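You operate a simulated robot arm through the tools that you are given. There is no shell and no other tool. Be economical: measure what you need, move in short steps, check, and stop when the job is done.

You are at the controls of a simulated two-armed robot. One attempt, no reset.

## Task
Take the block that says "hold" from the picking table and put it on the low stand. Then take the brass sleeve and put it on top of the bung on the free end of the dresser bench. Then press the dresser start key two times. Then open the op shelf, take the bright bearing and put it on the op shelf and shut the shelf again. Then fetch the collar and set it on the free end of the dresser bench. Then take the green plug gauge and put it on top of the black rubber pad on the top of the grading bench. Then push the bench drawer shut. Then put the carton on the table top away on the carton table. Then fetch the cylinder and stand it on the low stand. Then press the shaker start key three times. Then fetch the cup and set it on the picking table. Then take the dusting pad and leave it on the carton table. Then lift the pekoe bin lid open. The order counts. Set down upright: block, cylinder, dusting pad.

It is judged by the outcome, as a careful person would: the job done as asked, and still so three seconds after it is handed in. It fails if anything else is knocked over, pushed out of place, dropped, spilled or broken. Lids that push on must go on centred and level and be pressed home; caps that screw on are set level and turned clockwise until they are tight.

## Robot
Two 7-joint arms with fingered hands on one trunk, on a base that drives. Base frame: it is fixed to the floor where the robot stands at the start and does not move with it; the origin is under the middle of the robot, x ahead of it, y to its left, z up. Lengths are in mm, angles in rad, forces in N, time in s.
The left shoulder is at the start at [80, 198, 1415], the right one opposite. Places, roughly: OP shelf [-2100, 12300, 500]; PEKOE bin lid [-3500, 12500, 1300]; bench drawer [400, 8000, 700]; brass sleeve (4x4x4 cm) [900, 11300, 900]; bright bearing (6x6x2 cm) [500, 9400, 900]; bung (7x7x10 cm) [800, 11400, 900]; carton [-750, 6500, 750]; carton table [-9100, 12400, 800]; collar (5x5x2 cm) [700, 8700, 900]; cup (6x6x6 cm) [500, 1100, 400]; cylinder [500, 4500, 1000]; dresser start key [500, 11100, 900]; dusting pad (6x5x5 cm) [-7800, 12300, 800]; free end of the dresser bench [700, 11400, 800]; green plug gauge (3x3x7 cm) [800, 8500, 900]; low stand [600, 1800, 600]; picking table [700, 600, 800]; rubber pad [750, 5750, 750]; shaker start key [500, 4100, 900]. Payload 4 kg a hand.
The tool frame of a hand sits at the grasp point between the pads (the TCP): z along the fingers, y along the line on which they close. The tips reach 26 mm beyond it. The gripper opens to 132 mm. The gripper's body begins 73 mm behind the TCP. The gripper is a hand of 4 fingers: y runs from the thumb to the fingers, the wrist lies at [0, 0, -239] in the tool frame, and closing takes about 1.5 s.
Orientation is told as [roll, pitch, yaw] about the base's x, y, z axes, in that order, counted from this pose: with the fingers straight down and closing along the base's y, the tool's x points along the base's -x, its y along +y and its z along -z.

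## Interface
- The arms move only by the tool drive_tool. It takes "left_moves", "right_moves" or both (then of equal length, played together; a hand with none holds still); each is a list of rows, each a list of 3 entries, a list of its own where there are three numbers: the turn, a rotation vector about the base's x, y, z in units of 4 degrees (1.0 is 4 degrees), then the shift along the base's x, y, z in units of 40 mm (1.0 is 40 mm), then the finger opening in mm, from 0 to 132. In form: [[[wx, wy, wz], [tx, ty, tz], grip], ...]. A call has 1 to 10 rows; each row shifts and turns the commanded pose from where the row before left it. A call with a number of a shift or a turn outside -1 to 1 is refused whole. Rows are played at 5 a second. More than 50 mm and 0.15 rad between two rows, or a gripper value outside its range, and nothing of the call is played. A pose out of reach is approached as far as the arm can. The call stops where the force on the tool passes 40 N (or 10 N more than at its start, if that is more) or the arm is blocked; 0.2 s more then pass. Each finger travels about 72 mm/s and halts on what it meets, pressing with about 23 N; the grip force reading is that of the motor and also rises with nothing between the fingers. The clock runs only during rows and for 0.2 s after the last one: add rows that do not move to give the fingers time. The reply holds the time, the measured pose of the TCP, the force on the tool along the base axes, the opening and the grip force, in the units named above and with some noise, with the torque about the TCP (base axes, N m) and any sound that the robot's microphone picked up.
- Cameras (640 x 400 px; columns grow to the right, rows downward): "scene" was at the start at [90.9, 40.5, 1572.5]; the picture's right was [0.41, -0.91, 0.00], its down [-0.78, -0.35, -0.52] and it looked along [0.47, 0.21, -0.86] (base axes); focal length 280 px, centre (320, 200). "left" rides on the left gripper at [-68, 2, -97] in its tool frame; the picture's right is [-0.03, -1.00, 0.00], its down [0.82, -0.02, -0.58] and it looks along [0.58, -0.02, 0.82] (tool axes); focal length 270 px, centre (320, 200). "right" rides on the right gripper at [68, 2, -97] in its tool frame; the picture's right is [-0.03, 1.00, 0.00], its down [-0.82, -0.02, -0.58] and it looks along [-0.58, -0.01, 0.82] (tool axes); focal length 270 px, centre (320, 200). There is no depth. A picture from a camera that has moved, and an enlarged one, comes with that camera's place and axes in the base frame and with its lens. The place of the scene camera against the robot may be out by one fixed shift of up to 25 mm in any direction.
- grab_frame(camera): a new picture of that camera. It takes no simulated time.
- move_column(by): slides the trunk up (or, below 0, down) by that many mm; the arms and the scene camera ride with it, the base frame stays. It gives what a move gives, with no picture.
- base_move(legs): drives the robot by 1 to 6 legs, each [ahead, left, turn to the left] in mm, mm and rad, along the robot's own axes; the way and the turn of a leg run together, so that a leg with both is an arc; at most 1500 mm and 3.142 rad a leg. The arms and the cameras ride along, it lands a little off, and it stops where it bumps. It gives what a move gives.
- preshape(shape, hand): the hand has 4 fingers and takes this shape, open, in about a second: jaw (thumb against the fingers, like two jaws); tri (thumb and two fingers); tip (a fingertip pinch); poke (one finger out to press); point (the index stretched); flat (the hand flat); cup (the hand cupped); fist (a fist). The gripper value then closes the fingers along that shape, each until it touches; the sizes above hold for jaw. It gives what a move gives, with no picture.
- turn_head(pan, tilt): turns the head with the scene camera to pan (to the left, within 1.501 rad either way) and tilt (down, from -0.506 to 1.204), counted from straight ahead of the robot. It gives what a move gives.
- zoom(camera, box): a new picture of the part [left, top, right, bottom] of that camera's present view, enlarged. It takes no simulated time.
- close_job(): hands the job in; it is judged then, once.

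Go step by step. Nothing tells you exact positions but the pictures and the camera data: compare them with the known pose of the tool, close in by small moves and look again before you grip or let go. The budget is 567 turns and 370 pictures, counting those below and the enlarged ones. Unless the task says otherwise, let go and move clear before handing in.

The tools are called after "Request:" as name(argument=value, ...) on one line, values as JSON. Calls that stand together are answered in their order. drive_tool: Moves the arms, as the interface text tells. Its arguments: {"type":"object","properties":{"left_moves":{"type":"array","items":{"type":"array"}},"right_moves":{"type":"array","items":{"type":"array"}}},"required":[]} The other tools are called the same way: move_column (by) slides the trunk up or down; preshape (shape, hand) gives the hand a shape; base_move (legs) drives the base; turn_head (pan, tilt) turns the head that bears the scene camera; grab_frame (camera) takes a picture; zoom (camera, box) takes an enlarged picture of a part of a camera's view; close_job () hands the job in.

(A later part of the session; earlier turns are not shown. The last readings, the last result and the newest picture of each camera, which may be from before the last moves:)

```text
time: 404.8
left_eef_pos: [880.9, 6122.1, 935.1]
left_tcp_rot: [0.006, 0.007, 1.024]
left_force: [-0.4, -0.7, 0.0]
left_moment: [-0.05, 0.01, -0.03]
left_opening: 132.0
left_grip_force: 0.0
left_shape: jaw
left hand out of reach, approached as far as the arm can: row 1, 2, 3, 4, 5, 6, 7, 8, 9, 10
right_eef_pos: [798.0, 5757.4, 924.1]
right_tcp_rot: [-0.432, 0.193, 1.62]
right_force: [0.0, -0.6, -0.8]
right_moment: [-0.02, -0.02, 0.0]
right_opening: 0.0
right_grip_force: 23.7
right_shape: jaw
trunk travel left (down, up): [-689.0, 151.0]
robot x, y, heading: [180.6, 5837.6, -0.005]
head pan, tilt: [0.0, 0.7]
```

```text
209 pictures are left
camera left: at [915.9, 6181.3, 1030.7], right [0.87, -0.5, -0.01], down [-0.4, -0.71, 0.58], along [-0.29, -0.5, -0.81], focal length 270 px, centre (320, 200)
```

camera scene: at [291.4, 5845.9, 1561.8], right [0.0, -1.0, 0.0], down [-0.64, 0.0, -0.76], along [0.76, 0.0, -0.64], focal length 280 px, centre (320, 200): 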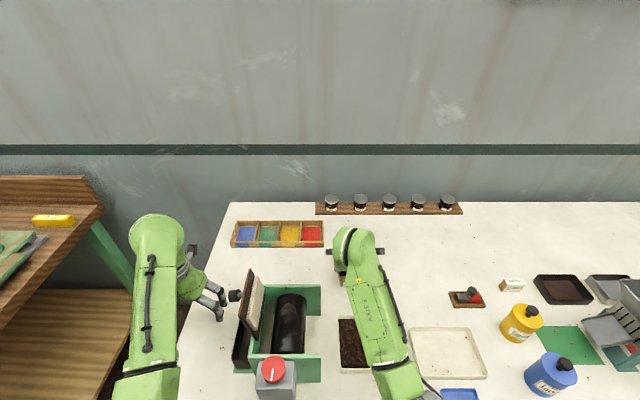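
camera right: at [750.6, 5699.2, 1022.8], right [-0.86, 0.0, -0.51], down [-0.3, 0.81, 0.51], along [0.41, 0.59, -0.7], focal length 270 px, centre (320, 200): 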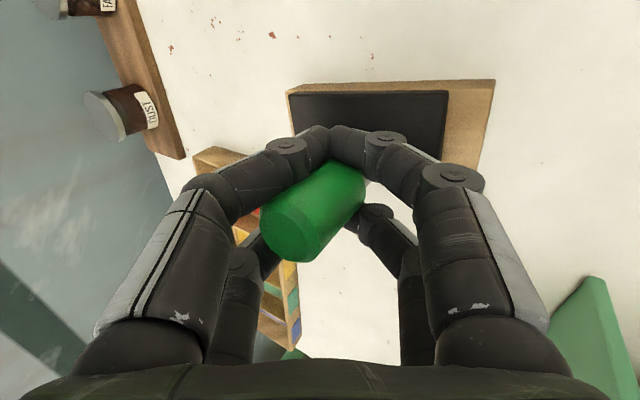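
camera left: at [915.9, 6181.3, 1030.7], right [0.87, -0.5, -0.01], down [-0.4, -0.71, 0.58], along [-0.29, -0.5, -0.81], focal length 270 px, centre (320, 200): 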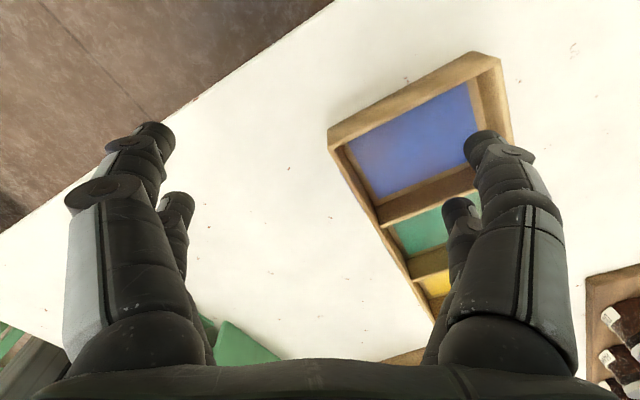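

The left wrist cannot turn that far, so I bring it back home.

Request:
drive_tool(left_moves=[[[0, 0, -1], [0, 0, 0.5], 100], [[0, 0, -1], [-0.3, 0, 0.5], 100], [[0, 0, -1], [-0.6, 0.3, 0.3], 100], [[0, 0, -1], [-0.8, 0.3, 0.2], 100], [[0, 0, -1], [-0.8, 0.2, 0], 100], [[0, 0, -1], [-0.8, 0, 0], 100], [[0, 0, -1], [-0.8, 0, 0], 100], [[0, 0, -1], [-0.8, 0, 0], 100], [[0, 0, -1], [-0.6, 0, 0], 100], [[0, 0, -1], [-0.4, 0, 0], 100]])

Request:
drive_tool(left_moves=[[[0, 0, -1], [0, 0, 0], 100], [[0, 0, -1], [0, 0, 0], 100], [[0, 0, -1], [0, 0, 0], 100], [[0, 0, -1], [0, 0, 0], 100], [[0, 0, -0.7], [0, 0, 0], 100]])

Request:
grab_frame(camera="scene")

```text
time: 407.0
left_eef_pos: [646.8, 6156.3, 993.0]
left_tcp_rot: [0.006, 0.0, 0.337]
left_force: [0.4, 0.1, -0.9]
left_moment: [-0.01, 0.01, 0.01]
left_opening: 100.4
left_grip_force: 0.0
left_shape: jaw
left hand out of reach, approached as far as the arm can: row 10
right_eef_pos: [797.8, 5756.5, 926.6]
right_tcp_rot: [-0.43, 0.19, 1.62]
right_force: [-0.7, 0.1, -0.9]
right_moment: [0.03, 0.01, 0.0]
right_opening: 0.2
right_grip_force: 22.9
right_shape: jaw
trunk travel left (down, up): [-689.0, 151.0]
robot x, y, heading: [179.2, 5834.2, -0.002]
head pan, tilt: [0.0, 0.7]
```

```text
time: 408.2
left_eef_pos: [647.2, 6153.6, 991.8]
left_tcp_rot: [0.005, 0.001, 0.011]
left_force: [-0.4, 0.1, 0.2]
left_moment: [0.01, -0.01, -0.01]
left_opening: 100.4
left_grip_force: 0.1
left_shape: jaw
right_eef_pos: [796.9, 5756.0, 925.5]
right_tcp_rot: [-0.431, 0.19, 1.619]
right_force: [-0.9, 0.1, -1.6]
right_moment: [-0.03, 0.02, 0.0]
right_opening: 0.0
right_grip_force: 22.8
right_shape: jaw
trunk travel left (down, up): [-689.0, 151.0]
robot x, y, heading: [176.4, 5833.9, -0.005]
head pan, tilt: [0.0, 0.7]
```

```text
208 pictures are left
camera scene: at [291.3, 5845.8, 1561.8], right [0.0, -1.0, 0.0], down [-0.64, 0.0, -0.76], along [0.76, 0.0, -0.64], focal length 280 px, centre (320, 200)
```

scene: 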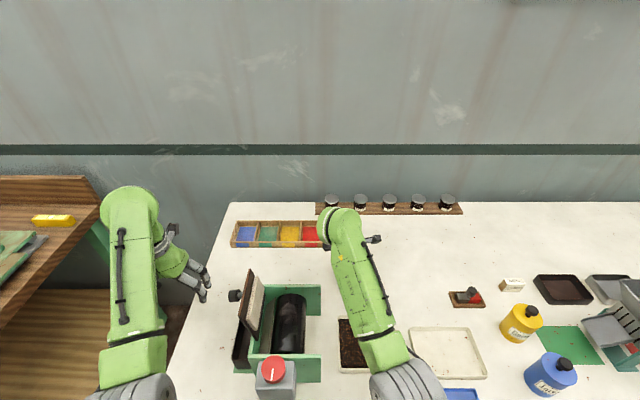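

I lift and set the hand upright again so the scene camera can see the plug between the fingers.

Request:
drive_tool(right_moves=[[[0, 0, 0], [0, 0, 0.8], 0], [[0.4, 0.886, 0], [0, 0, 0.4], 0], [[0.4, 0.886, 0], [0, 0, 0], 0], [[0.4, 0.886, 0], [0, 0, 0], 0], [[0.4, 0.886, 0], [0, 0, 0], 0], [[0.4, 0.886, 0], [0, 0, 0], 0], [[0.4, 0.886, 0], [0, 0, 0], 0], [[0.4, 0.886, 0], [0, 0, 0], 0], [[0, 0, 0], [0, 0, 0], 0]])

Request:
zoom(camera="scene", box=[300, 200, 400, 280])

Request:
zoom(camera="right", box=[200, 60, 440, 270])

```text
time: 410.2
left_eef_pos: [647.8, 6154.3, 991.6]
left_tcp_rot: [0.003, 0.002, 0.013]
left_force: [0.6, 0.7, -0.5]
left_moment: [-0.03, -0.01, 0.01]
left_opening: 100.4
left_grip_force: 0.1
left_shape: jaw
right_eef_pos: [799.2, 5756.9, 972.7]
right_tcp_rot: [-0.012, -0.037, 1.653]
right_force: [-0.1, -0.3, -2.3]
right_moment: [-0.01, 0.02, 0.03]
right_opening: 0.0
right_grip_force: 23.2
right_shape: jaw
trunk travel left (down, up): [-689.0, 151.0]
robot x, y, heading: [179.3, 5831.2, -0.002]
head pan, tilt: [0.0, 0.7]
```

```text
5.00 times, centred on (350, 240) of scene
camera zoom: at [291.3, 5845.9, 1561.8], right [0.0, -1.0, 0.0], down [-0.64, 0.0, -0.76], along [0.76, 0.0, -0.64], focal length 1397 px, centre (170, 0)
```

zoom: 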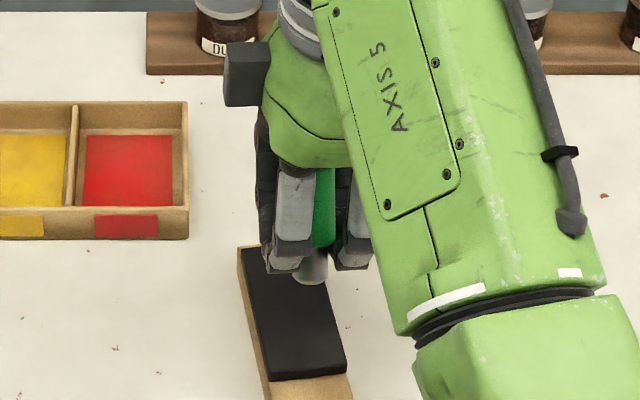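

```text
1.90 times, centred on (320, 165) of right
camera zoom: at [802.4, 5686.1, 1066.5], right [-1.0, -0.06, -0.01], down [-0.05, 0.79, 0.61], along [-0.03, 0.61, -0.79], focal length 515 px, centre (320, 267)
```

zoom: 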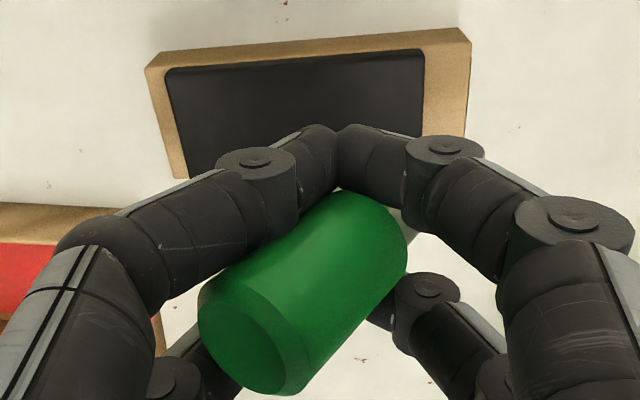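

The plug is tilted ~38° in x relative to the hand and nearly upright in y. I tilt the hand by −38° about y so it stands upright.

Request:
drive_tool(right_moves=[[[-0.05, -0.95, 0], [0.01, 0, 0], 0], [[-0.05, -0.95, 0], [0.01, 0, 0], 0], [[-0.05, -0.95, 0], [0.01, 0, 0], 0], [[-0.05, -0.95, 0], [0.01, 0, 0], 0], [[-0.05, -0.95, 0], [0.01, 0, 0], 0], [[-0.05, -0.95, 0], [0.01, 0, 0], 0], [[-0.05, -0.95, 0], [0.01, 0, 0], 0], [[-0.05, -0.95, 0], [0.01, 0, 0], 0], [[-0.05, -0.95, 0], [0.01, 0, 0], 0], [[-0.05, -0.95, 0], [0.01, 0, 0], 0]])

Request:
grab_frame(camera="right")

Request:
turn_head(pan=-0.35, tilt=0.75)

Request:
grab_frame(camera="scene")

```text
time: 412.4
left_eef_pos: [647.9, 6155.0, 992.2]
left_tcp_rot: [0.002, 0.002, 0.011]
left_force: [-0.2, 0.3, 0.2]
left_moment: [-0.03, 0.03, 0.01]
left_opening: 100.2
left_grip_force: 0.0
left_shape: jaw
right_eef_pos: [802.7, 5757.0, 974.2]
right_tcp_rot: [-0.673, 0.054, 1.645]
right_force: [0.1, -0.1, -0.6]
right_moment: [-0.01, 0.02, 0.0]
right_opening: 0.1
right_grip_force: 23.3
right_shape: jaw
trunk travel left (down, up): [-689.0, 151.0]
robot x, y, heading: [177.9, 5834.1, 0.004]
head pan, tilt: [0.0, 0.7]
```

```text
205 pictures are left
camera right: at [746.6, 5689.4, 1051.1], right [-0.78, -0.07, -0.62], down [-0.41, 0.81, 0.42], along [0.48, 0.58, -0.66], focal length 270 px, centre (320, 200)
```

right: 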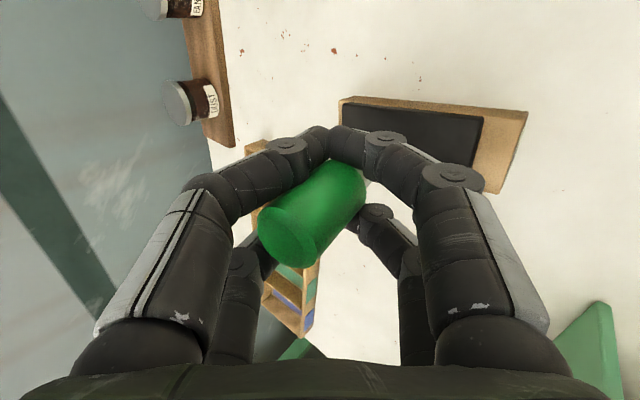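

```text
time: 413.2
left_eef_pos: [646.7, 6154.5, 991.8]
left_tcp_rot: [0.002, 0.002, 0.013]
left_force: [0.1, 0.0, 0.3]
left_moment: [-0.01, 0.01, -0.01]
left_opening: 100.2
left_grip_force: 0.1
left_shape: jaw
right_eef_pos: [801.4, 5756.1, 971.8]
right_tcp_rot: [-0.669, 0.055, 1.647]
right_force: [0.2, -0.5, -0.4]
right_moment: [-0.01, 0.01, -0.03]
right_opening: 0.0
right_grip_force: 23.4
right_shape: jaw
trunk travel left (down, up): [-689.0, 151.0]
robot x, y, heading: [177.1, 5830.7, -0.003]
head pan, tilt: [-0.351, 0.75]
```

```text
204 pictures are left
camera scene: at [284.3, 5817.5, 1557.5], right [-0.34, -0.94, 0.0], down [-0.64, 0.23, -0.73], along [0.69, -0.25, -0.68], focal length 280 px, centre (320, 200)
```

scene: 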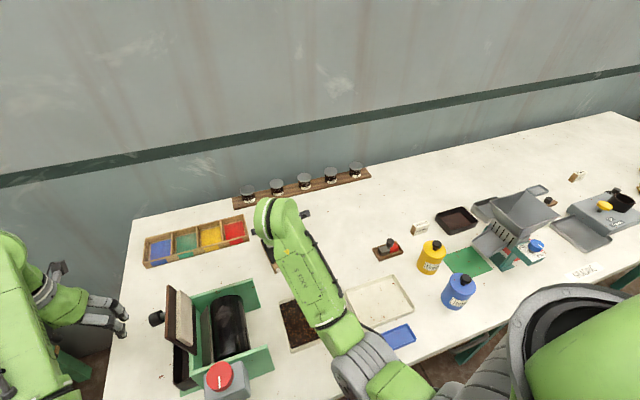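

Request:
drive_tool(right_moves=[[[0, 0, 0], [0.25, 0.15, -0.5], 0], [[0, 0, 0], [0, 0, -0.6], 0], [[0, 0, 0], [0, 0, -0.1], 0], [[0, 0, 0], [0, 0, 0], 0]])

Request:
zoom(camera="right", box=[220, 60, 460, 270])

```text
time: 414.2
left_eef_pos: [646.7, 6155.2, 992.6]
left_tcp_rot: [0.004, 0.0, 0.013]
left_force: [-0.3, 0.3, -0.7]
left_moment: [0.01, -0.02, -0.01]
left_opening: 100.3
left_grip_force: 0.0
left_shape: jaw
right_eef_pos: [812.3, 5762.2, 925.0]
right_tcp_rot: [-0.672, 0.054, 1.647]
right_force: [-0.1, -0.7, -0.4]
right_moment: [0.01, 0.02, 0.0]
right_opening: 0.0
right_grip_force: 23.3
right_shape: jaw
trunk travel left (down, up): [-689.0, 151.0]
robot x, y, heading: [175.5, 5830.5, -0.005]
head pan, tilt: [-0.351, 0.75]
```

```text
1.90 times, centred on (340, 165) of right
camera zoom: at [757.1, 5695.0, 1002.3], right [-0.78, -0.07, -0.62], down [-0.4, 0.81, 0.42], along [0.48, 0.58, -0.66], focal length 515 px, centre (282, 267)
```

zoom: 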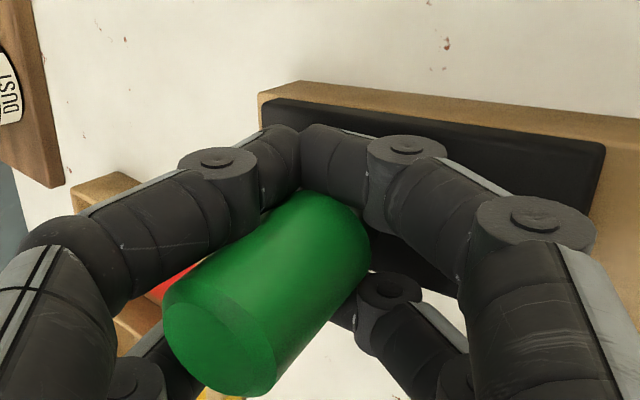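

Request:
drive_tool(right_moves=[[[0, 0, 0], [0, 0, -0.06], 0], [[0, 0, 0], [0, 0, 0], 0], [[0, 0, 0], [0, 0, 0], 5], [[0, 0, 0], [0, 0, 0], 10], [[0, 0, 0], [0, 0, 0], 10]])

Request:
zoom(camera="right", box=[220, 60, 460, 270])

```text
time: 415.4
left_eef_pos: [647.7, 6155.0, 992.1]
left_tcp_rot: [0.004, 0.001, 0.012]
left_force: [0.0, 0.3, -0.4]
left_moment: [0.01, 0.01, 0.02]
left_opening: 100.2
left_grip_force: 0.0
left_shape: jaw
right_eef_pos: [812.4, 5763.5, 923.3]
right_tcp_rot: [-0.671, 0.055, 1.645]
right_force: [-0.3, 0.5, 0.3]
right_moment: [0.0, 0.01, 0.02]
right_opening: 9.9
right_grip_force: 0.1
right_shape: jaw
trunk travel left (down, up): [-689.0, 151.0]
robot x, y, heading: [175.6, 5829.9, -0.0]
head pan, tilt: [-0.351, 0.75]
```

```text
1.90 times, centred on (340, 165) of right
camera zoom: at [757.0, 5695.0, 1000.5], right [-0.78, -0.07, -0.62], down [-0.4, 0.81, 0.42], along [0.48, 0.58, -0.66], focal length 515 px, centre (282, 267)
```

zoom: 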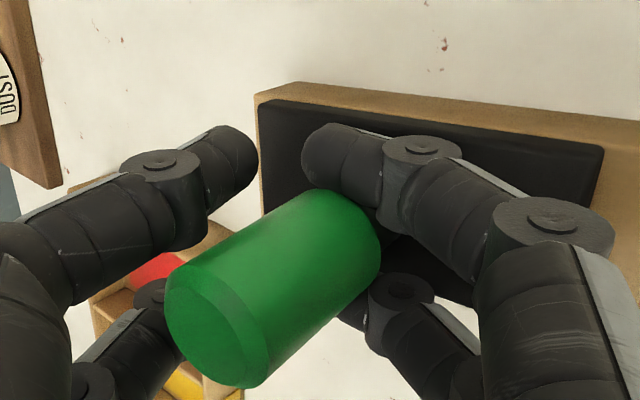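

The plug's axis now matches the vertical direction. I keep opening in small steps.

Request:
drive_tool(right_moves=[[[0, 0, 0], [0, 0, 0], 14], [[0, 0, 0], [0, 0, 0], 18], [[0, 0, 0], [0, 0, 0], 22], [[0, 0, 0], [0, 0, 0], 22]])

Request:
zoom(camera="right", box=[220, 60, 460, 270])

```text
time: 416.4
left_eef_pos: [647.8, 6154.5, 992.9]
left_tcp_rot: [0.003, 0.002, 0.012]
left_force: [0.0, 0.2, 0.0]
left_moment: [0.0, -0.02, -0.01]
left_opening: 100.1
left_grip_force: 0.1
left_shape: jaw
right_eef_pos: [812.2, 5763.1, 922.6]
right_tcp_rot: [-0.67, 0.054, 1.646]
right_force: [-0.8, -0.4, 0.5]
right_moment: [0.02, -0.01, 0.01]
right_opening: 21.3
right_grip_force: 0.1
right_shape: jaw
trunk travel left (down, up): [-689.0, 151.0]
robot x, y, heading: [177.5, 5836.1, -0.002]
head pan, tilt: [-0.351, 0.75]
```

```text
1.90 times, centred on (340, 165) of right
camera zoom: at [756.9, 5695.0, 1000.5], right [-0.78, -0.07, -0.62], down [-0.4, 0.81, 0.42], along [0.48, 0.58, -0.66], focal length 515 px, centre (282, 267)
```

zoom: 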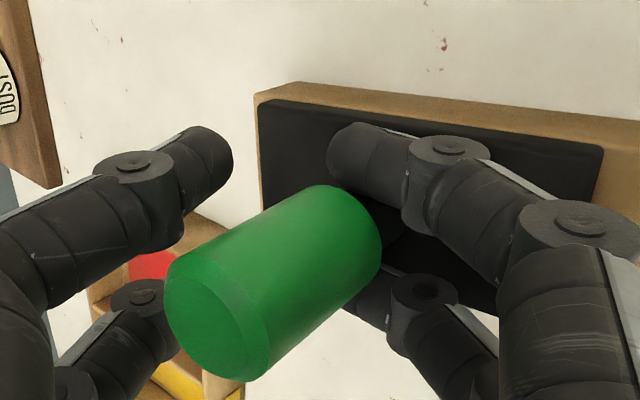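

The plug stays in place, standing. I continue opening while raising the hand to keep the lower fingers off the pad.

Request:
drive_tool(right_moves=[[[0, 0, 0], [0, 0, 0.07], 31], [[0, 0, 0], [0, 0, 0.07], 40], [[0, 0, 0], [0, 0, 0.07], 49], [[0, 0, 0], [0, 0, 0], 49]])

Request:
grab_frame(camera="right")

```text
time: 417.4
left_eef_pos: [647.7, 6155.1, 992.7]
left_tcp_rot: [0.003, 0.001, 0.013]
left_force: [0.2, -0.1, 0.6]
left_moment: [0.0, -0.02, 0.0]
left_opening: 100.5
left_grip_force: 0.0
left_shape: jaw
right_eef_pos: [811.8, 5762.2, 930.9]
right_tcp_rot: [-0.67, 0.055, 1.646]
right_force: [0.1, 0.6, -0.5]
right_moment: [0.01, -0.03, 0.0]
right_opening: 48.6
right_grip_force: 0.1
right_shape: jaw
trunk travel left (down, up): [-689.0, 151.0]
robot x, y, heading: [176.7, 5833.2, -0.0]
head pan, tilt: [-0.351, 0.75]
```

```text
200 pictures are left
camera right: at [756.9, 5694.9, 1009.0], right [-0.78, -0.07, -0.62], down [-0.4, 0.81, 0.42], along [0.48, 0.58, -0.66], focal length 270 px, centre (320, 200)
```

right: 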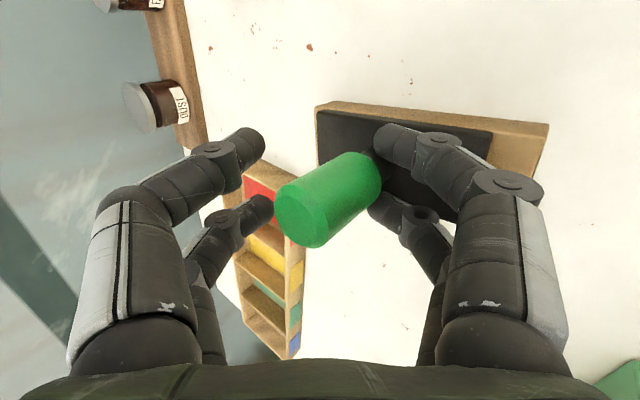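

Request:
drive_tool(right_moves=[[[0, 0, 0], [0, 0, 0.09], 60], [[0, 0, 0], [0, 0, 0.09], 71], [[0, 0, 0], [0, 0, 0.09], 82], [[0, 0, 0], [0, 0, 0.09], 93], [[0, 0, 0], [0, 0, 0], 93]])

Request:
grab_frame(camera="right")

```text
time: 418.6
left_eef_pos: [648.6, 6154.4, 992.6]
left_tcp_rot: [0.005, 0.0, 0.012]
left_force: [0.7, -0.3, -0.7]
left_moment: [-0.02, -0.02, -0.01]
left_opening: 100.4
left_grip_force: 0.0
left_shape: jaw
right_eef_pos: [812.5, 5762.1, 945.2]
right_tcp_rot: [-0.67, 0.054, 1.644]
right_force: [0.1, -0.4, 0.8]
right_moment: [-0.01, 0.02, -0.03]
right_opening: 92.9
right_grip_force: 0.0
right_shape: jaw
trunk travel left (down, up): [-689.0, 151.0]
robot x, y, heading: [175.6, 5834.7, -0.001]
head pan, tilt: [-0.351, 0.75]
```

```text
199 pictures are left
camera right: at [756.7, 5695.2, 1023.3], right [-0.78, -0.07, -0.62], down [-0.4, 0.81, 0.42], along [0.48, 0.58, -0.66], focal length 270 px, centre (320, 200)
```

right: 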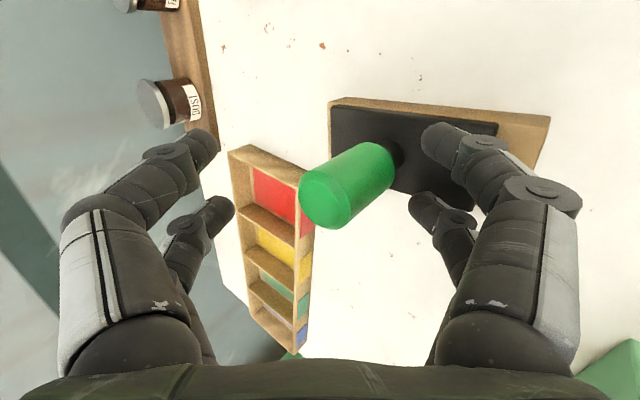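

The plug stands freely on the pad. I move the hand slightly toward the robot and lift straight up.

Request:
drive_tool(right_moves=[[[0, 0, 0], [-0.3, 0, 0.05], 100], [[0, 0, 0], [-0.05, 0, 0.4], 100], [[0, 0, 0], [0, 0, 0.8], 100], [[0, 0, 0], [0, 0, 0.8], 100], [[0, 0.5, 0], [0, 0, 0.3], 100], [[0, 0, 0], [0, 0, 0], 100]])

Request:
grab_frame(camera="right")

```text
time: 420.0
left_eef_pos: [647.8, 6153.9, 992.3]
left_tcp_rot: [0.004, 0.003, 0.013]
left_force: [-0.3, -0.2, -0.2]
left_moment: [0.0, 0.01, -0.01]
left_opening: 100.4
left_grip_force: 0.1
left_shape: jaw
right_eef_pos: [796.8, 5761.6, 1038.4]
right_tcp_rot: [-0.634, 0.052, 1.647]
right_force: [-0.7, -0.3, 0.3]
right_moment: [0.0, -0.01, 0.03]
right_opening: 99.8
right_grip_force: 0.1
right_shape: jaw
trunk travel left (down, up): [-689.0, 151.0]
robot x, y, heading: [179.1, 5831.1, -0.002]
head pan, tilt: [-0.351, 0.75]
```

```text
198 pictures are left
camera right: at [745.2, 5695.2, 1119.2], right [-0.8, -0.07, -0.59], down [-0.39, 0.81, 0.43], along [0.45, 0.58, -0.68], focal length 270 px, centre (320, 200)
```

right: 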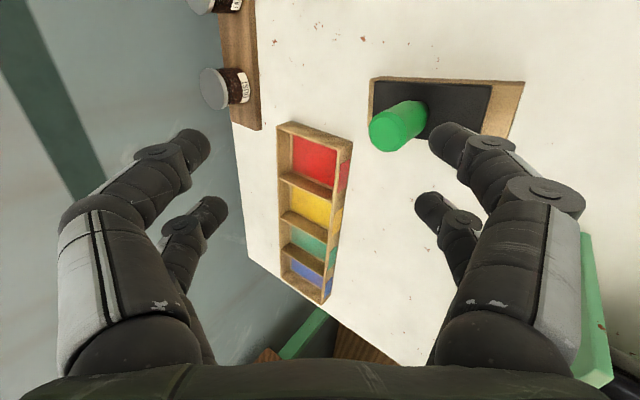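

Plug done. I level the right hand again and back away from the grading bench.

Request:
drive_tool(right_moves=[[[0.08, 1, 0], [0, 0, 0.2], 80], [[0.08, 1, 0], [0, 0, 0.2], 60], [[0.08, 1, 0], [0, 0, 0], 40], [[0.08, 1, 0], [0, 0, 0], 40], [[0.08, 1, 0], [0, 0, 0], 40], [[0.08, 1, 0], [0, 0, 0], 40], [[0.08, 1, 0], [0, 0, 0], 40], [[0.08, 1, 0], [0, 0, 0], 40], [[0.08, 1, 0], [0, 0, 0], 40], [[0, 0, 0], [0, 0, 0], 40]])

Request:
move_column(by=100)

Request:
turn_head(pan=0.0, tilt=0.7)

Request:
grab_frame(camera="scene")

```text
time: 422.2
left_eef_pos: [648.7, 6154.7, 991.2]
left_tcp_rot: [0.004, 0.002, 0.011]
left_force: [-0.7, 0.8, -0.3]
left_moment: [0.01, -0.03, -0.01]
left_opening: 100.2
left_grip_force: 0.0
left_shape: jaw
right_eef_pos: [797.8, 5762.9, 1055.5]
right_tcp_rot: [-0.011, -0.051, 1.647]
right_force: [-0.5, -1.0, -1.3]
right_moment: [0.02, 0.0, 0.0]
right_opening: 40.4
right_grip_force: 0.0
right_shape: jaw
trunk travel left (down, up): [-689.0, 151.0]
robot x, y, heading: [181.7, 5830.9, -0.002]
head pan, tilt: [-0.351, 0.75]
```

```text
time: 423.6
left_eef_pos: [646.8, 6154.4, 1091.6]
left_tcp_rot: [0.004, 0.003, 0.011]
left_force: [0.7, 0.0, 0.2]
left_moment: [0.02, 0.0, -0.01]
left_opening: 100.3
left_grip_force: 0.0
left_shape: jaw
right_eef_pos: [797.6, 5761.1, 1155.6]
right_tcp_rot: [-0.014, -0.049, 1.649]
right_force: [-0.9, -0.1, 0.2]
right_moment: [0.0, -0.01, -0.02]
right_opening: 40.3
right_grip_force: 0.1
right_shape: jaw
trunk travel left (down, up): [-789.0, 51.0]
robot x, y, heading: [180.1, 5833.5, -0.002]
head pan, tilt: [-0.351, 0.75]
```

```text
time: 424.4
left_eef_pos: [647.5, 6154.3, 1091.8]
left_tcp_rot: [0.003, 0.001, 0.011]
left_force: [1.3, -0.7, -0.1]
left_moment: [0.01, 0.04, -0.02]
left_opening: 100.3
left_grip_force: 0.2
left_shape: jaw
right_eef_pos: [797.9, 5762.0, 1154.7]
right_tcp_rot: [-0.014, -0.051, 1.647]
right_force: [0.9, 0.3, -0.4]
right_moment: [-0.01, 0.01, -0.03]
right_opening: 40.3
right_grip_force: 0.1
right_shape: jaw
trunk travel left (down, up): [-789.0, 51.0]
robot x, y, heading: [176.4, 5835.1, 0.004]
head pan, tilt: [0.0, 0.7]
```

```text
197 pictures are left
camera scene: at [291.4, 5845.9, 1661.8], right [0.0, -1.0, 0.0], down [-0.64, 0.0, -0.76], along [0.76, 0.0, -0.64], focal length 280 px, centre (320, 200)
```

scene: 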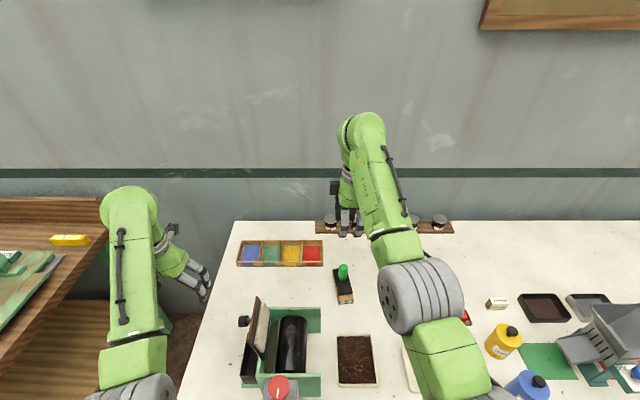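

The plug stands on the pad. Now the bench drawer: I back out and drive left in front of it.

Request:
base_move(legs=[[-360, 0, 0], [0, 1200, 0], [0, 1030, 0]])

Request:
drive_tool(right_moves=[[[0, 0, 0], [-1, 0, -0.3], 20], [[0, 0, 0], [-1, 0, -0.3], 0], [[0, 0, 0], [-1, 0, -0.5], 0], [[0, 0, 0], [-1, 0, -0.5], 0], [[0, 0, 0], [0, 0, -0.9], 0], [[0, 0, 0], [0, 0, 0], 0]])

Request:
grab_frame(camera="scene")

```text
time: 437.3
left_eef_pos: [259.3, 8400.2, 1092.8]
left_tcp_rot: [0.004, 0.001, 0.037]
left_force: [0.6, 0.5, -0.4]
left_moment: [0.03, 0.0, 0.03]
left_opening: 100.4
left_grip_force: 0.2
left_shape: jaw
right_eef_pos: [419.1, 8011.4, 1155.3]
right_tcp_rot: [-0.014, -0.05, 1.672]
right_force: [0.4, -0.2, -0.7]
right_moment: [0.0, 0.01, 0.01]
right_opening: 40.2
right_grip_force: 0.0
right_shape: jaw
trunk travel left (down, up): [-789.0, 51.0]
robot x, y, heading: [-205.4, 8068.7, 0.025]
head pan, tilt: [0.0, 0.7]
```

```text
time: 438.7
left_eef_pos: [260.0, 8401.7, 1091.0]
left_tcp_rot: [0.003, 0.003, 0.037]
left_force: [-0.2, 0.0, -0.2]
left_moment: [-0.01, 0.01, -0.03]
left_opening: 100.3
left_grip_force: 0.1
left_shape: jaw
right_eef_pos: [260.6, 8012.1, 1054.9]
right_tcp_rot: [-0.013, -0.049, 1.673]
right_force: [0.4, -0.9, -0.2]
right_moment: [0.02, -0.01, -0.01]
right_opening: 0.2
right_grip_force: 22.8
right_shape: jaw
trunk travel left (down, up): [-789.0, 51.0]
robot x, y, heading: [-205.4, 8072.0, 0.018]
head pan, tilt: [0.0, 0.7]
```

```text
196 pictures are left
camera scene: at [-88.8, 8084.2, 1661.7], right [0.02, -1.0, 0.0], down [-0.64, -0.01, -0.76], along [0.76, 0.02, -0.64], focal length 280 px, centre (320, 200)
```

scene: 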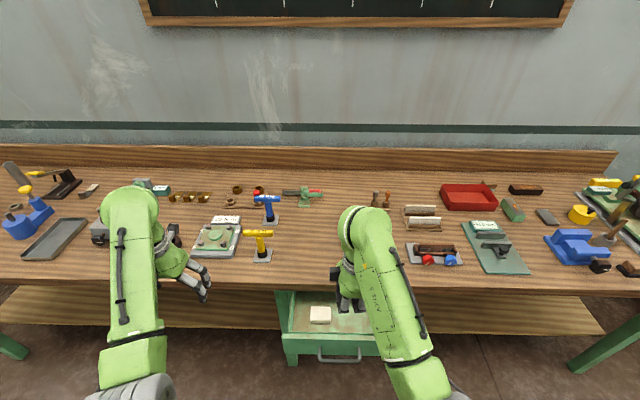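

Request:
base_move(legs=[[-110, 30, -0.02]])

Request:
move_column(by=-260)

Request:
grab_frame(camera="right")

Request:
grab_frame(camera="scene")

```text
time: 439.9
left_eef_pos: [160.7, 8419.4, 1089.4]
left_tcp_rot: [0.005, 0.009, 0.017]
left_force: [-0.4, 0.4, -0.2]
left_moment: [0.02, 0.0, -0.04]
left_opening: 100.4
left_grip_force: 0.0
left_shape: jaw
right_eef_pos: [152.4, 8031.5, 1053.2]
right_tcp_rot: [-0.009, -0.052, 1.654]
right_force: [-0.5, -0.2, 0.4]
right_moment: [0.01, 0.01, -0.01]
right_opening: 0.0
right_grip_force: 23.2
right_shape: jaw
trunk travel left (down, up): [-789.0, 51.0]
robot x, y, heading: [-311.0, 8100.4, -0.002]
head pan, tilt: [0.0, 0.7]
```

```text
time: 442.6
left_eef_pos: [155.9, 8421.4, 831.3]
left_tcp_rot: [0.005, 0.001, 0.018]
left_force: [-0.2, 0.6, -0.2]
left_moment: [0.0, 0.01, 0.05]
left_opening: 100.4
left_grip_force: 0.1
left_shape: jaw
right_eef_pos: [147.9, 8031.1, 795.3]
right_tcp_rot: [-0.013, -0.05, 1.653]
right_force: [0.1, 0.6, -0.2]
right_moment: [0.0, 0.0, -0.01]
right_opening: 0.0
right_grip_force: 23.1
right_shape: jaw
trunk travel left (down, up): [-529.0, 311.0]
robot x, y, heading: [-309.8, 8096.6, 0.009]
head pan, tilt: [0.0, 0.7]
```

```text
195 pictures are left
camera right: at [152.2, 7960.4, 888.3], right [-1.0, -0.06, -0.01], down [-0.05, 0.78, 0.62], along [-0.02, 0.62, -0.79], focal length 270 px, centre (320, 200)
```

right: 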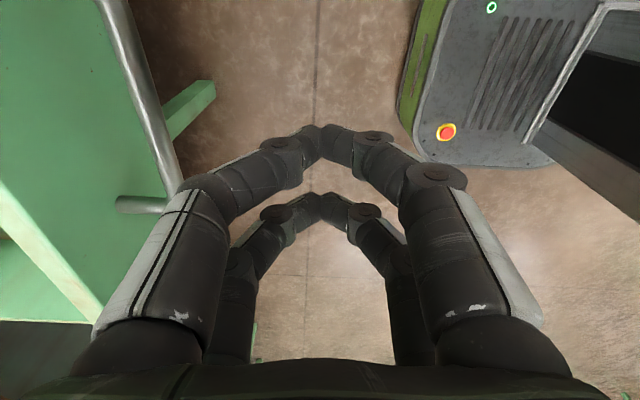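

```text
194 pictures are left
camera scene: at [-200.0, 8110.6, 1401.9], right [0.0, -1.0, 0.0], down [-0.64, 0.0, -0.76], along [0.76, 0.0, -0.64], focal length 280 px, centre (320, 200)
```

scene: 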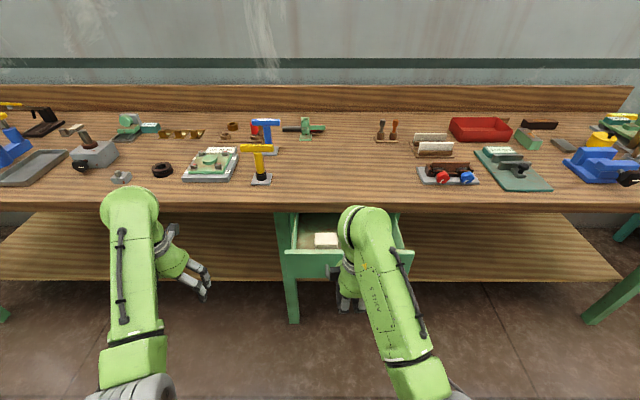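

The drawer handle is at about (250, 8030, 730). I lower to that height and push forward with the base, then the arm.

Request:
move_column(by=-62)

Request:
base_move(legs=[[60, 0, 0], [110, 0, 0]])

Request:
grab_frame(camera="scene")

Request:
grab_frame(camera="right")

```text
time: 443.6
left_eef_pos: [154.4, 8421.4, 769.5]
left_tcp_rot: [0.004, 0.0, 0.017]
left_force: [-0.1, -0.9, 0.6]
left_moment: [-0.01, -0.03, 0.04]
left_opening: 100.2
left_grip_force: 0.0
left_shape: jaw
right_eef_pos: [147.2, 8031.7, 733.9]
right_tcp_rot: [-0.013, -0.051, 1.652]
right_force: [-0.7, 0.9, -0.7]
right_moment: [-0.01, -0.03, 0.0]
right_opening: 0.0
right_grip_force: 22.8
right_shape: jaw
trunk travel left (down, up): [-467.0, 373.0]
robot x, y, heading: [-315.0, 8097.4, 0.002]
head pan, tilt: [0.0, 0.7]
```

```text
time: 445.4
left_eef_pos: [325.9, 8420.9, 770.8]
left_tcp_rot: [0.004, 0.0, 0.016]
left_force: [0.8, 0.2, -0.6]
left_moment: [0.05, 0.03, 0.01]
left_opening: 100.1
left_grip_force: 0.0
left_shape: jaw
right_eef_pos: [319.3, 8031.4, 732.7]
right_tcp_rot: [-0.014, -0.049, 1.651]
right_force: [-0.3, -0.6, 0.5]
right_moment: [0.0, 0.01, -0.02]
right_opening: 0.0
right_grip_force: 23.3
right_shape: jaw
trunk travel left (down, up): [-467.0, 373.0]
robot x, y, heading: [-140.2, 8100.4, 0.005]
head pan, tilt: [0.0, 0.7]
```

```text
193 pictures are left
camera scene: at [-28.9, 8111.1, 1339.8], right [0.0, -1.0, 0.0], down [-0.64, 0.0, -0.76], along [0.76, 0.0, -0.64], focal length 280 px, centre (320, 200)
```

scene: 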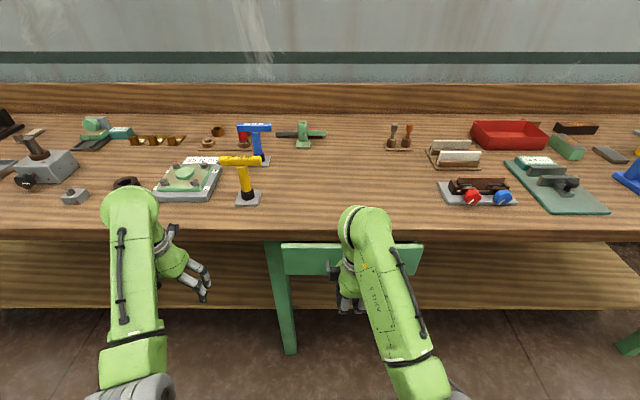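

```text
192 pictures are left
camera right: at [323.2, 7960.7, 826.0], right [-1.0, -0.06, -0.01], down [-0.05, 0.78, 0.62], along [-0.03, 0.62, -0.79], focal length 270 px, centre (320, 200)
```

right: 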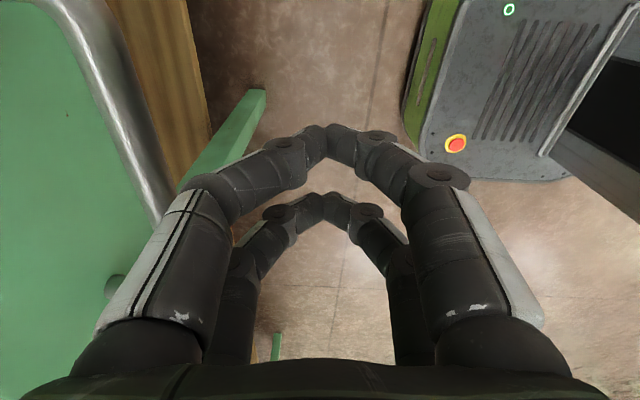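

Nearly shut. I push further with the arm until firm resistance.

Request:
drive_tool(right_moves=[[[0, 0, 0], [0.25, 0, 0], 0], [[0, 0, 0], [0.25, 0, 0], 0], [[0, 0, 0], [0.25, 0, 0], 0], [[0, 0, 0], [0.25, 0, 0], 0], [[0, 0, 0], [0.25, 0, 0], 0], [[0, 0, 0], [0.25, 0, 0], 0], [[0, 0, 0], [0.25, 0, 0], 0], [[0, 0, 0], [0.25, 0, 0], 0]])

Request:
grab_frame(camera="scene")

Request:
grab_frame(camera="right")

```text
time: 446.7
left_eef_pos: [322.0, 8420.3, 772.4]
left_tcp_rot: [0.005, -0.003, 0.015]
left_force: [-0.2, 0.4, 0.2]
left_moment: [-0.01, -0.02, 0.01]
left_opening: 100.2
left_grip_force: 0.1
left_shape: jaw
right_eef_pos: [365.8, 8032.5, 737.4]
right_tcp_rot: [-0.015, -0.058, 1.649]
right_force: [-30.2, -3.7, 17.0]
right_moment: [-0.2, -1.05, -0.32]
right_opening: 0.0
right_grip_force: 23.0
right_shape: jaw
trunk travel left (down, up): [-467.0, 373.0]
robot x, y, heading: [-141.2, 8101.9, -0.005]
head pan, tilt: [0.0, 0.7]
stopped in row 6 (right hand): the force on the tool passed its limit (the readings are from after the stop); the commanded pose is now the measured one
```

```text
191 pictures are left
camera scene: at [-36.3, 8110.0, 1340.6], right [0.0, -1.0, 0.0], down [-0.64, 0.0, -0.77], along [0.77, 0.0, -0.64], focal length 280 px, centre (320, 200)
```

scene: 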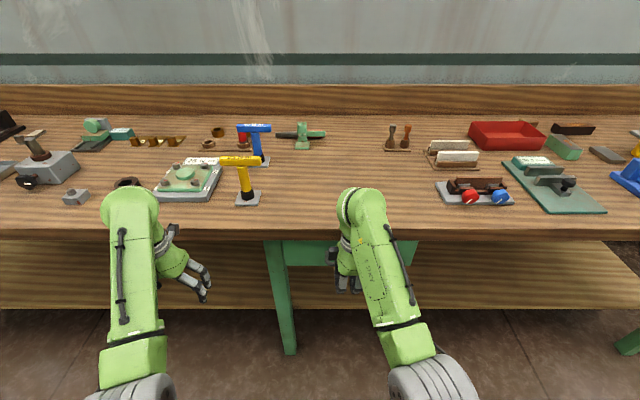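

```text
190 pictures are left
camera right: at [369.7, 7960.6, 829.3], right [-1.0, -0.05, -0.01], down [-0.05, 0.78, 0.62], along [-0.02, 0.62, -0.78], focal length 270 px, centre (320, 200)
```

right: 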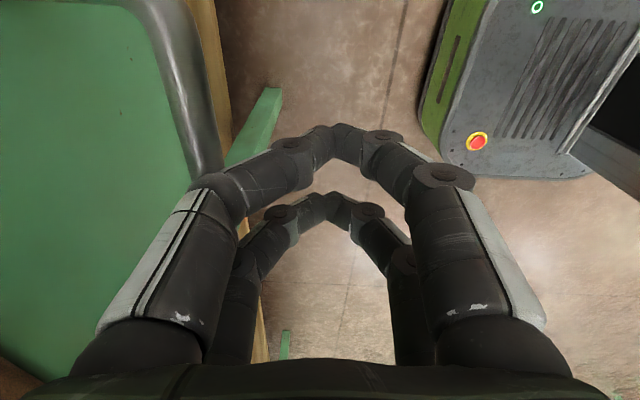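

The drawer is shut. I back off, raise the trunk and look toward the carton trolley behind-right.

Request:
base_move(legs=[[-250, 0, 0]])

Request:
move_column(by=320)

Request:
base_move(legs=[[0, 0, -1.571], [0, 0, -0.6]])

Request:
turn_head(pan=0.2, tilt=0.5)

Request:
grab_frame(camera="scene")

```text
time: 448.5
left_eef_pos: [76.2, 8419.3, 770.2]
left_tcp_rot: [0.004, 0.002, 0.014]
left_force: [0.6, 0.0, -0.3]
left_moment: [-0.01, 0.02, -0.01]
left_opening: 100.3
left_grip_force: 0.1
left_shape: jaw
right_eef_pos: [119.9, 8031.4, 733.1]
right_tcp_rot: [-0.01, -0.054, 1.649]
right_force: [-0.9, -0.5, -0.4]
right_moment: [-0.01, 0.01, 0.0]
right_opening: 0.0
right_grip_force: 23.0
right_shape: jaw
trunk travel left (down, up): [-467.0, 373.0]
robot x, y, heading: [-390.8, 8096.1, 0.001]
head pan, tilt: [0.0, 0.7]
```

```text
time: 451.7
left_eef_pos: [75.5, 8418.8, 1090.1]
left_tcp_rot: [0.004, 0.002, 0.013]
left_force: [-1.0, 0.2, -0.4]
left_moment: [-0.01, 0.0, 0.03]
left_opening: 100.4
left_grip_force: 0.0
left_shape: jaw
right_eef_pos: [119.6, 8031.5, 1053.3]
right_tcp_rot: [-0.009, -0.054, 1.65]
right_force: [-0.6, 0.4, 0.0]
right_moment: [0.0, 0.01, 0.04]
right_opening: 0.0
right_grip_force: 23.1
right_shape: jaw
trunk travel left (down, up): [-787.0, 53.0]
robot x, y, heading: [-393.2, 8098.5, -0.002]
head pan, tilt: [0.0, 0.7]
```

```text
time: 457.5
left_eef_pos: [-385.4, 7528.1, 1089.4]
left_tcp_rot: [0.002, 0.001, -2.145]
left_force: [-0.3, 0.3, 0.2]
left_moment: [0.0, 0.0, 0.03]
left_opening: 100.2
left_grip_force: 0.0
left_shape: jaw
right_eef_pos: [-731.9, 7706.3, 1053.8]
right_tcp_rot: [-0.009, -0.053, -0.509]
right_force: [0.0, -0.3, 0.5]
right_moment: [0.06, -0.01, 0.03]
right_opening: 0.0
right_grip_force: 23.3
right_shape: jaw
trunk travel left (down, up): [-787.0, 53.0]
robot x, y, heading: [-394.9, 8102.6, -2.159]
head pan, tilt: [0.0, 0.7]
```

```text
time: 458.3
left_eef_pos: [-386.1, 7528.4, 1091.0]
left_tcp_rot: [0.004, 0.001, -2.146]
left_force: [0.6, -0.2, 0.4]
left_moment: [0.01, -0.02, 0.03]
left_opening: 100.3
left_grip_force: 0.1
left_shape: jaw
right_eef_pos: [-731.8, 7707.1, 1053.8]
right_tcp_rot: [-0.008, -0.054, -0.51]
right_force: [1.1, -0.6, 0.2]
right_moment: [-0.03, -0.01, 0.02]
right_opening: 0.1
right_grip_force: 23.1
right_shape: jaw
trunk travel left (down, up): [-787.0, 53.0]
robot x, y, heading: [-393.4, 8093.8, -2.159]
head pan, tilt: [0.201, 0.499]
```

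```text
189 pictures are left
camera scene: at [-445.8, 8000.9, 1677.4], right [-0.93, 0.38, 0.0], down [0.18, 0.44, -0.88], along [-0.33, -0.81, -0.48], focal length 280 px, centre (320, 200)
```

scene: 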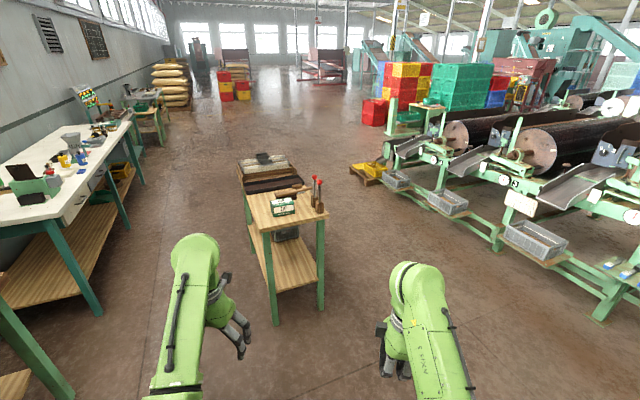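

Request:
zoom(camera="scene", box=[220, 140, 360, 330])

```text
2.11 times, centred on (290, 235) of scene
camera zoom: at [-445.8, 8000.9, 1677.4], right [-0.93, 0.38, 0.0], down [0.18, 0.44, -0.88], along [-0.33, -0.81, -0.48], focal length 588 px, centre (383, 126)
```

zoom: 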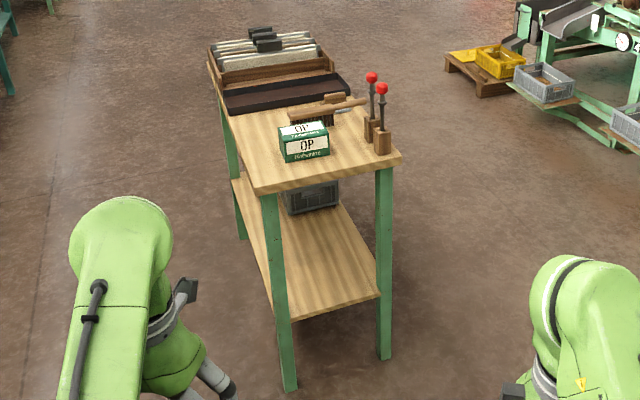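

The OP carton stands on the trolley top at about (-794, 6533). I face −y and approach it.

Request:
base_move(legs=[[0, 0, 0.588], [0, -330, 0], [850, 0, 0]])

Request:
turn_head(pan=0.0, tilt=0.8)

Request:
grab_frame(camera="scene")

Request:
grab_frame(camera="right")

```text
time: 466.1
left_eef_pos: [-406.6, 6784.8, 1090.3]
left_tcp_rot: [0.005, 0.003, -1.564]
left_force: [0.4, -0.1, 0.0]
left_moment: [-0.02, -0.01, -0.02]
left_opening: 100.4
left_grip_force: 0.1
left_shape: jaw
right_eef_pos: [-794.5, 6745.5, 1054.4]
right_tcp_rot: [-0.01, -0.053, 0.07]
right_force: [-0.3, 0.6, 0.9]
right_moment: [0.01, -0.01, -0.03]
right_opening: 0.0
right_grip_force: 23.2
right_shape: jaw
trunk travel left (down, up): [-787.0, 53.0]
robot x, y, heading: [-723.0, 7254.9, -1.582]
head pan, tilt: [0.201, 0.499]
```

```text
time: 466.9
left_eef_pos: [-406.5, 6784.7, 1090.5]
left_tcp_rot: [0.001, 0.001, -1.565]
left_force: [-0.4, -0.4, -0.6]
left_moment: [-0.02, 0.0, 0.02]
left_opening: 100.2
left_grip_force: 0.0
left_shape: jaw
right_eef_pos: [-795.0, 6744.8, 1052.9]
right_tcp_rot: [-0.009, -0.053, 0.071]
right_force: [0.8, 0.2, -0.4]
right_moment: [0.0, 0.01, 0.01]
right_opening: 0.2
right_grip_force: 22.9
right_shape: jaw
trunk travel left (down, up): [-787.0, 53.0]
robot x, y, heading: [-726.4, 7256.9, -1.583]
head pan, tilt: [0.0, 0.799]
```

```text
187 pictures are left
camera scene: at [-727.0, 7158.3, 1651.6], right [-1.0, 0.01, 0.0], down [0.01, 0.72, -0.7], along [-0.01, -0.7, -0.72], focal length 280 px, centre (320, 200)
```

scene: 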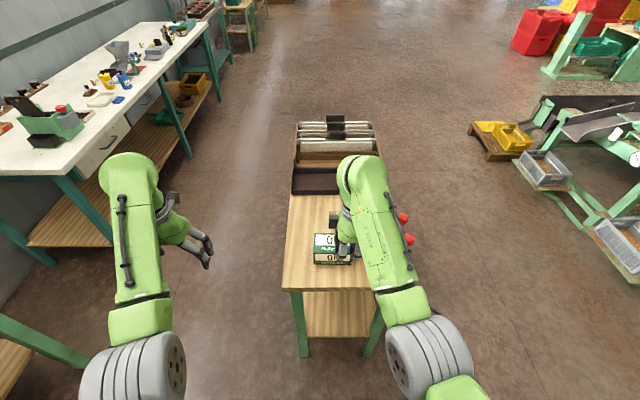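

```text
186 pictures are left
camera right: at [-867.1, 6743.1, 1145.7], right [-0.04, 1.0, -0.01], down [0.78, 0.04, 0.62], along [0.62, 0.02, -0.78], focal length 270 px, centre (320, 200)
```

right: 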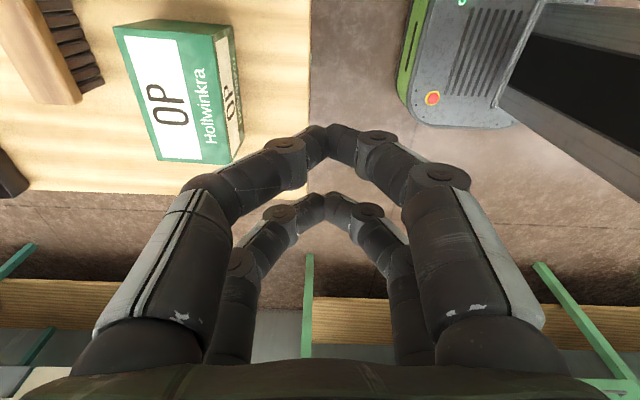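

The carton measures about 145×97 mm, centred near (-766, 6593), aligned with x. I move over it with the hand open.

Request:
base_move(legs=[[150, 0, 0.01]])

Request:
drive_tool(right_moves=[[[0, 0, -1], [0.35, 0, 0], 100], [[0, 0, -1], [0.35, 0, 0], 132], [[0, 0.8, 0], [0, 0, 0], 132], [[0, 0, 0], [0, 0, 0], 132]])

Request:
grab_frame(camera="right")

```text
time: 468.3
left_eef_pos: [-403.1, 6641.4, 1090.5]
left_tcp_rot: [0.005, -0.003, -1.555]
left_force: [0.2, -0.3, 0.0]
left_moment: [-0.01, 0.03, -0.03]
left_opening: 100.3
left_grip_force: 0.0
left_shape: jaw
right_eef_pos: [-789.8, 6597.3, 1054.6]
right_tcp_rot: [-0.011, -0.056, 0.081]
right_force: [0.6, -0.2, -0.1]
right_moment: [0.0, -0.01, 0.02]
right_opening: 0.0
right_grip_force: 23.2
right_shape: jaw
trunk travel left (down, up): [-787.0, 53.0]
robot x, y, heading: [-724.7, 7107.4, -1.569]
head pan, tilt: [0.0, 0.799]
```

```text
time: 469.3
left_eef_pos: [-403.6, 6638.5, 1090.1]
left_tcp_rot: [0.002, 0.002, -1.554]
left_force: [-0.7, 0.4, -0.2]
left_moment: [-0.01, -0.01, -0.05]
left_opening: 100.4
left_grip_force: 0.0
left_shape: jaw
right_eef_pos: [-761.3, 6594.4, 1053.0]
right_tcp_rot: [-0.012, 0.002, -0.062]
right_force: [0.2, 0.0, -0.4]
right_moment: [0.0, 0.02, -0.01]
right_opening: 113.4
right_grip_force: 0.1
right_shape: jaw
trunk travel left (down, up): [-787.0, 53.0]
robot x, y, heading: [-724.1, 7103.5, -1.567]
head pan, tilt: [0.0, 0.799]
```

```text
185 pictures are left
camera right: at [-828.8, 6603.0, 1149.2], right [0.09, 1.0, -0.01], down [0.81, -0.06, 0.58], along [0.57, -0.06, -0.82], focal length 270 px, centre (320, 200)
```

right: 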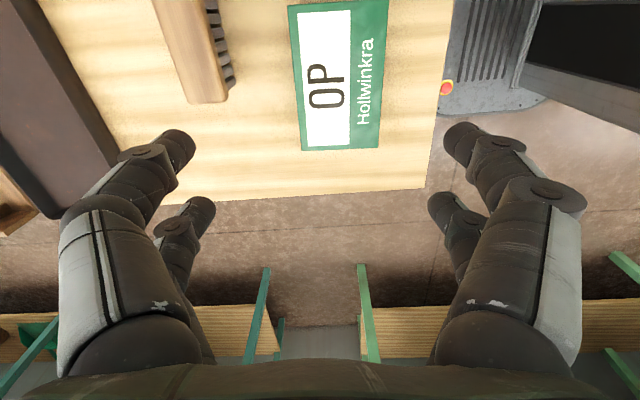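

Request:
drive_tool(right_moves=[[[0, 0, 0], [-0.42, 0.45, 0], 132], [[0, 0, 0], [0, 0, -0.8], 132], [[0, 0, 0], [0, 0, -0.8], 132], [[0, 0, 0], [0, 0, 0], 132]])

Request:
grab_frame(camera="right")

```text
time: 470.3
left_eef_pos: [-402.5, 6639.9, 1089.4]
left_tcp_rot: [0.004, 0.001, -1.557]
left_force: [-0.4, -0.2, 0.1]
left_moment: [-0.05, -0.02, 0.0]
left_opening: 100.0
left_grip_force: 0.0
left_shape: jaw
right_eef_pos: [-779.3, 6613.2, 989.5]
right_tcp_rot: [-0.014, 0.001, -0.059]
right_force: [0.6, -0.4, 0.1]
right_moment: [-0.01, 0.03, -0.01]
right_opening: 131.8
right_grip_force: 0.1
right_shape: jaw
trunk travel left (down, up): [-787.0, 53.0]
robot x, y, heading: [-726.4, 7110.4, -1.568]
head pan, tilt: [0.0, 0.799]
```

```text
184 pictures are left
camera right: at [-846.1, 6622.1, 1085.5], right [0.09, 1.0, -0.01], down [0.81, -0.06, 0.58], along [0.57, -0.06, -0.82], focal length 270 px, centre (320, 200)
```

right: 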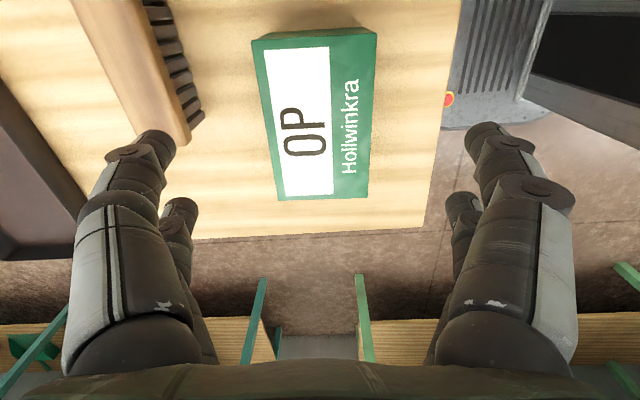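

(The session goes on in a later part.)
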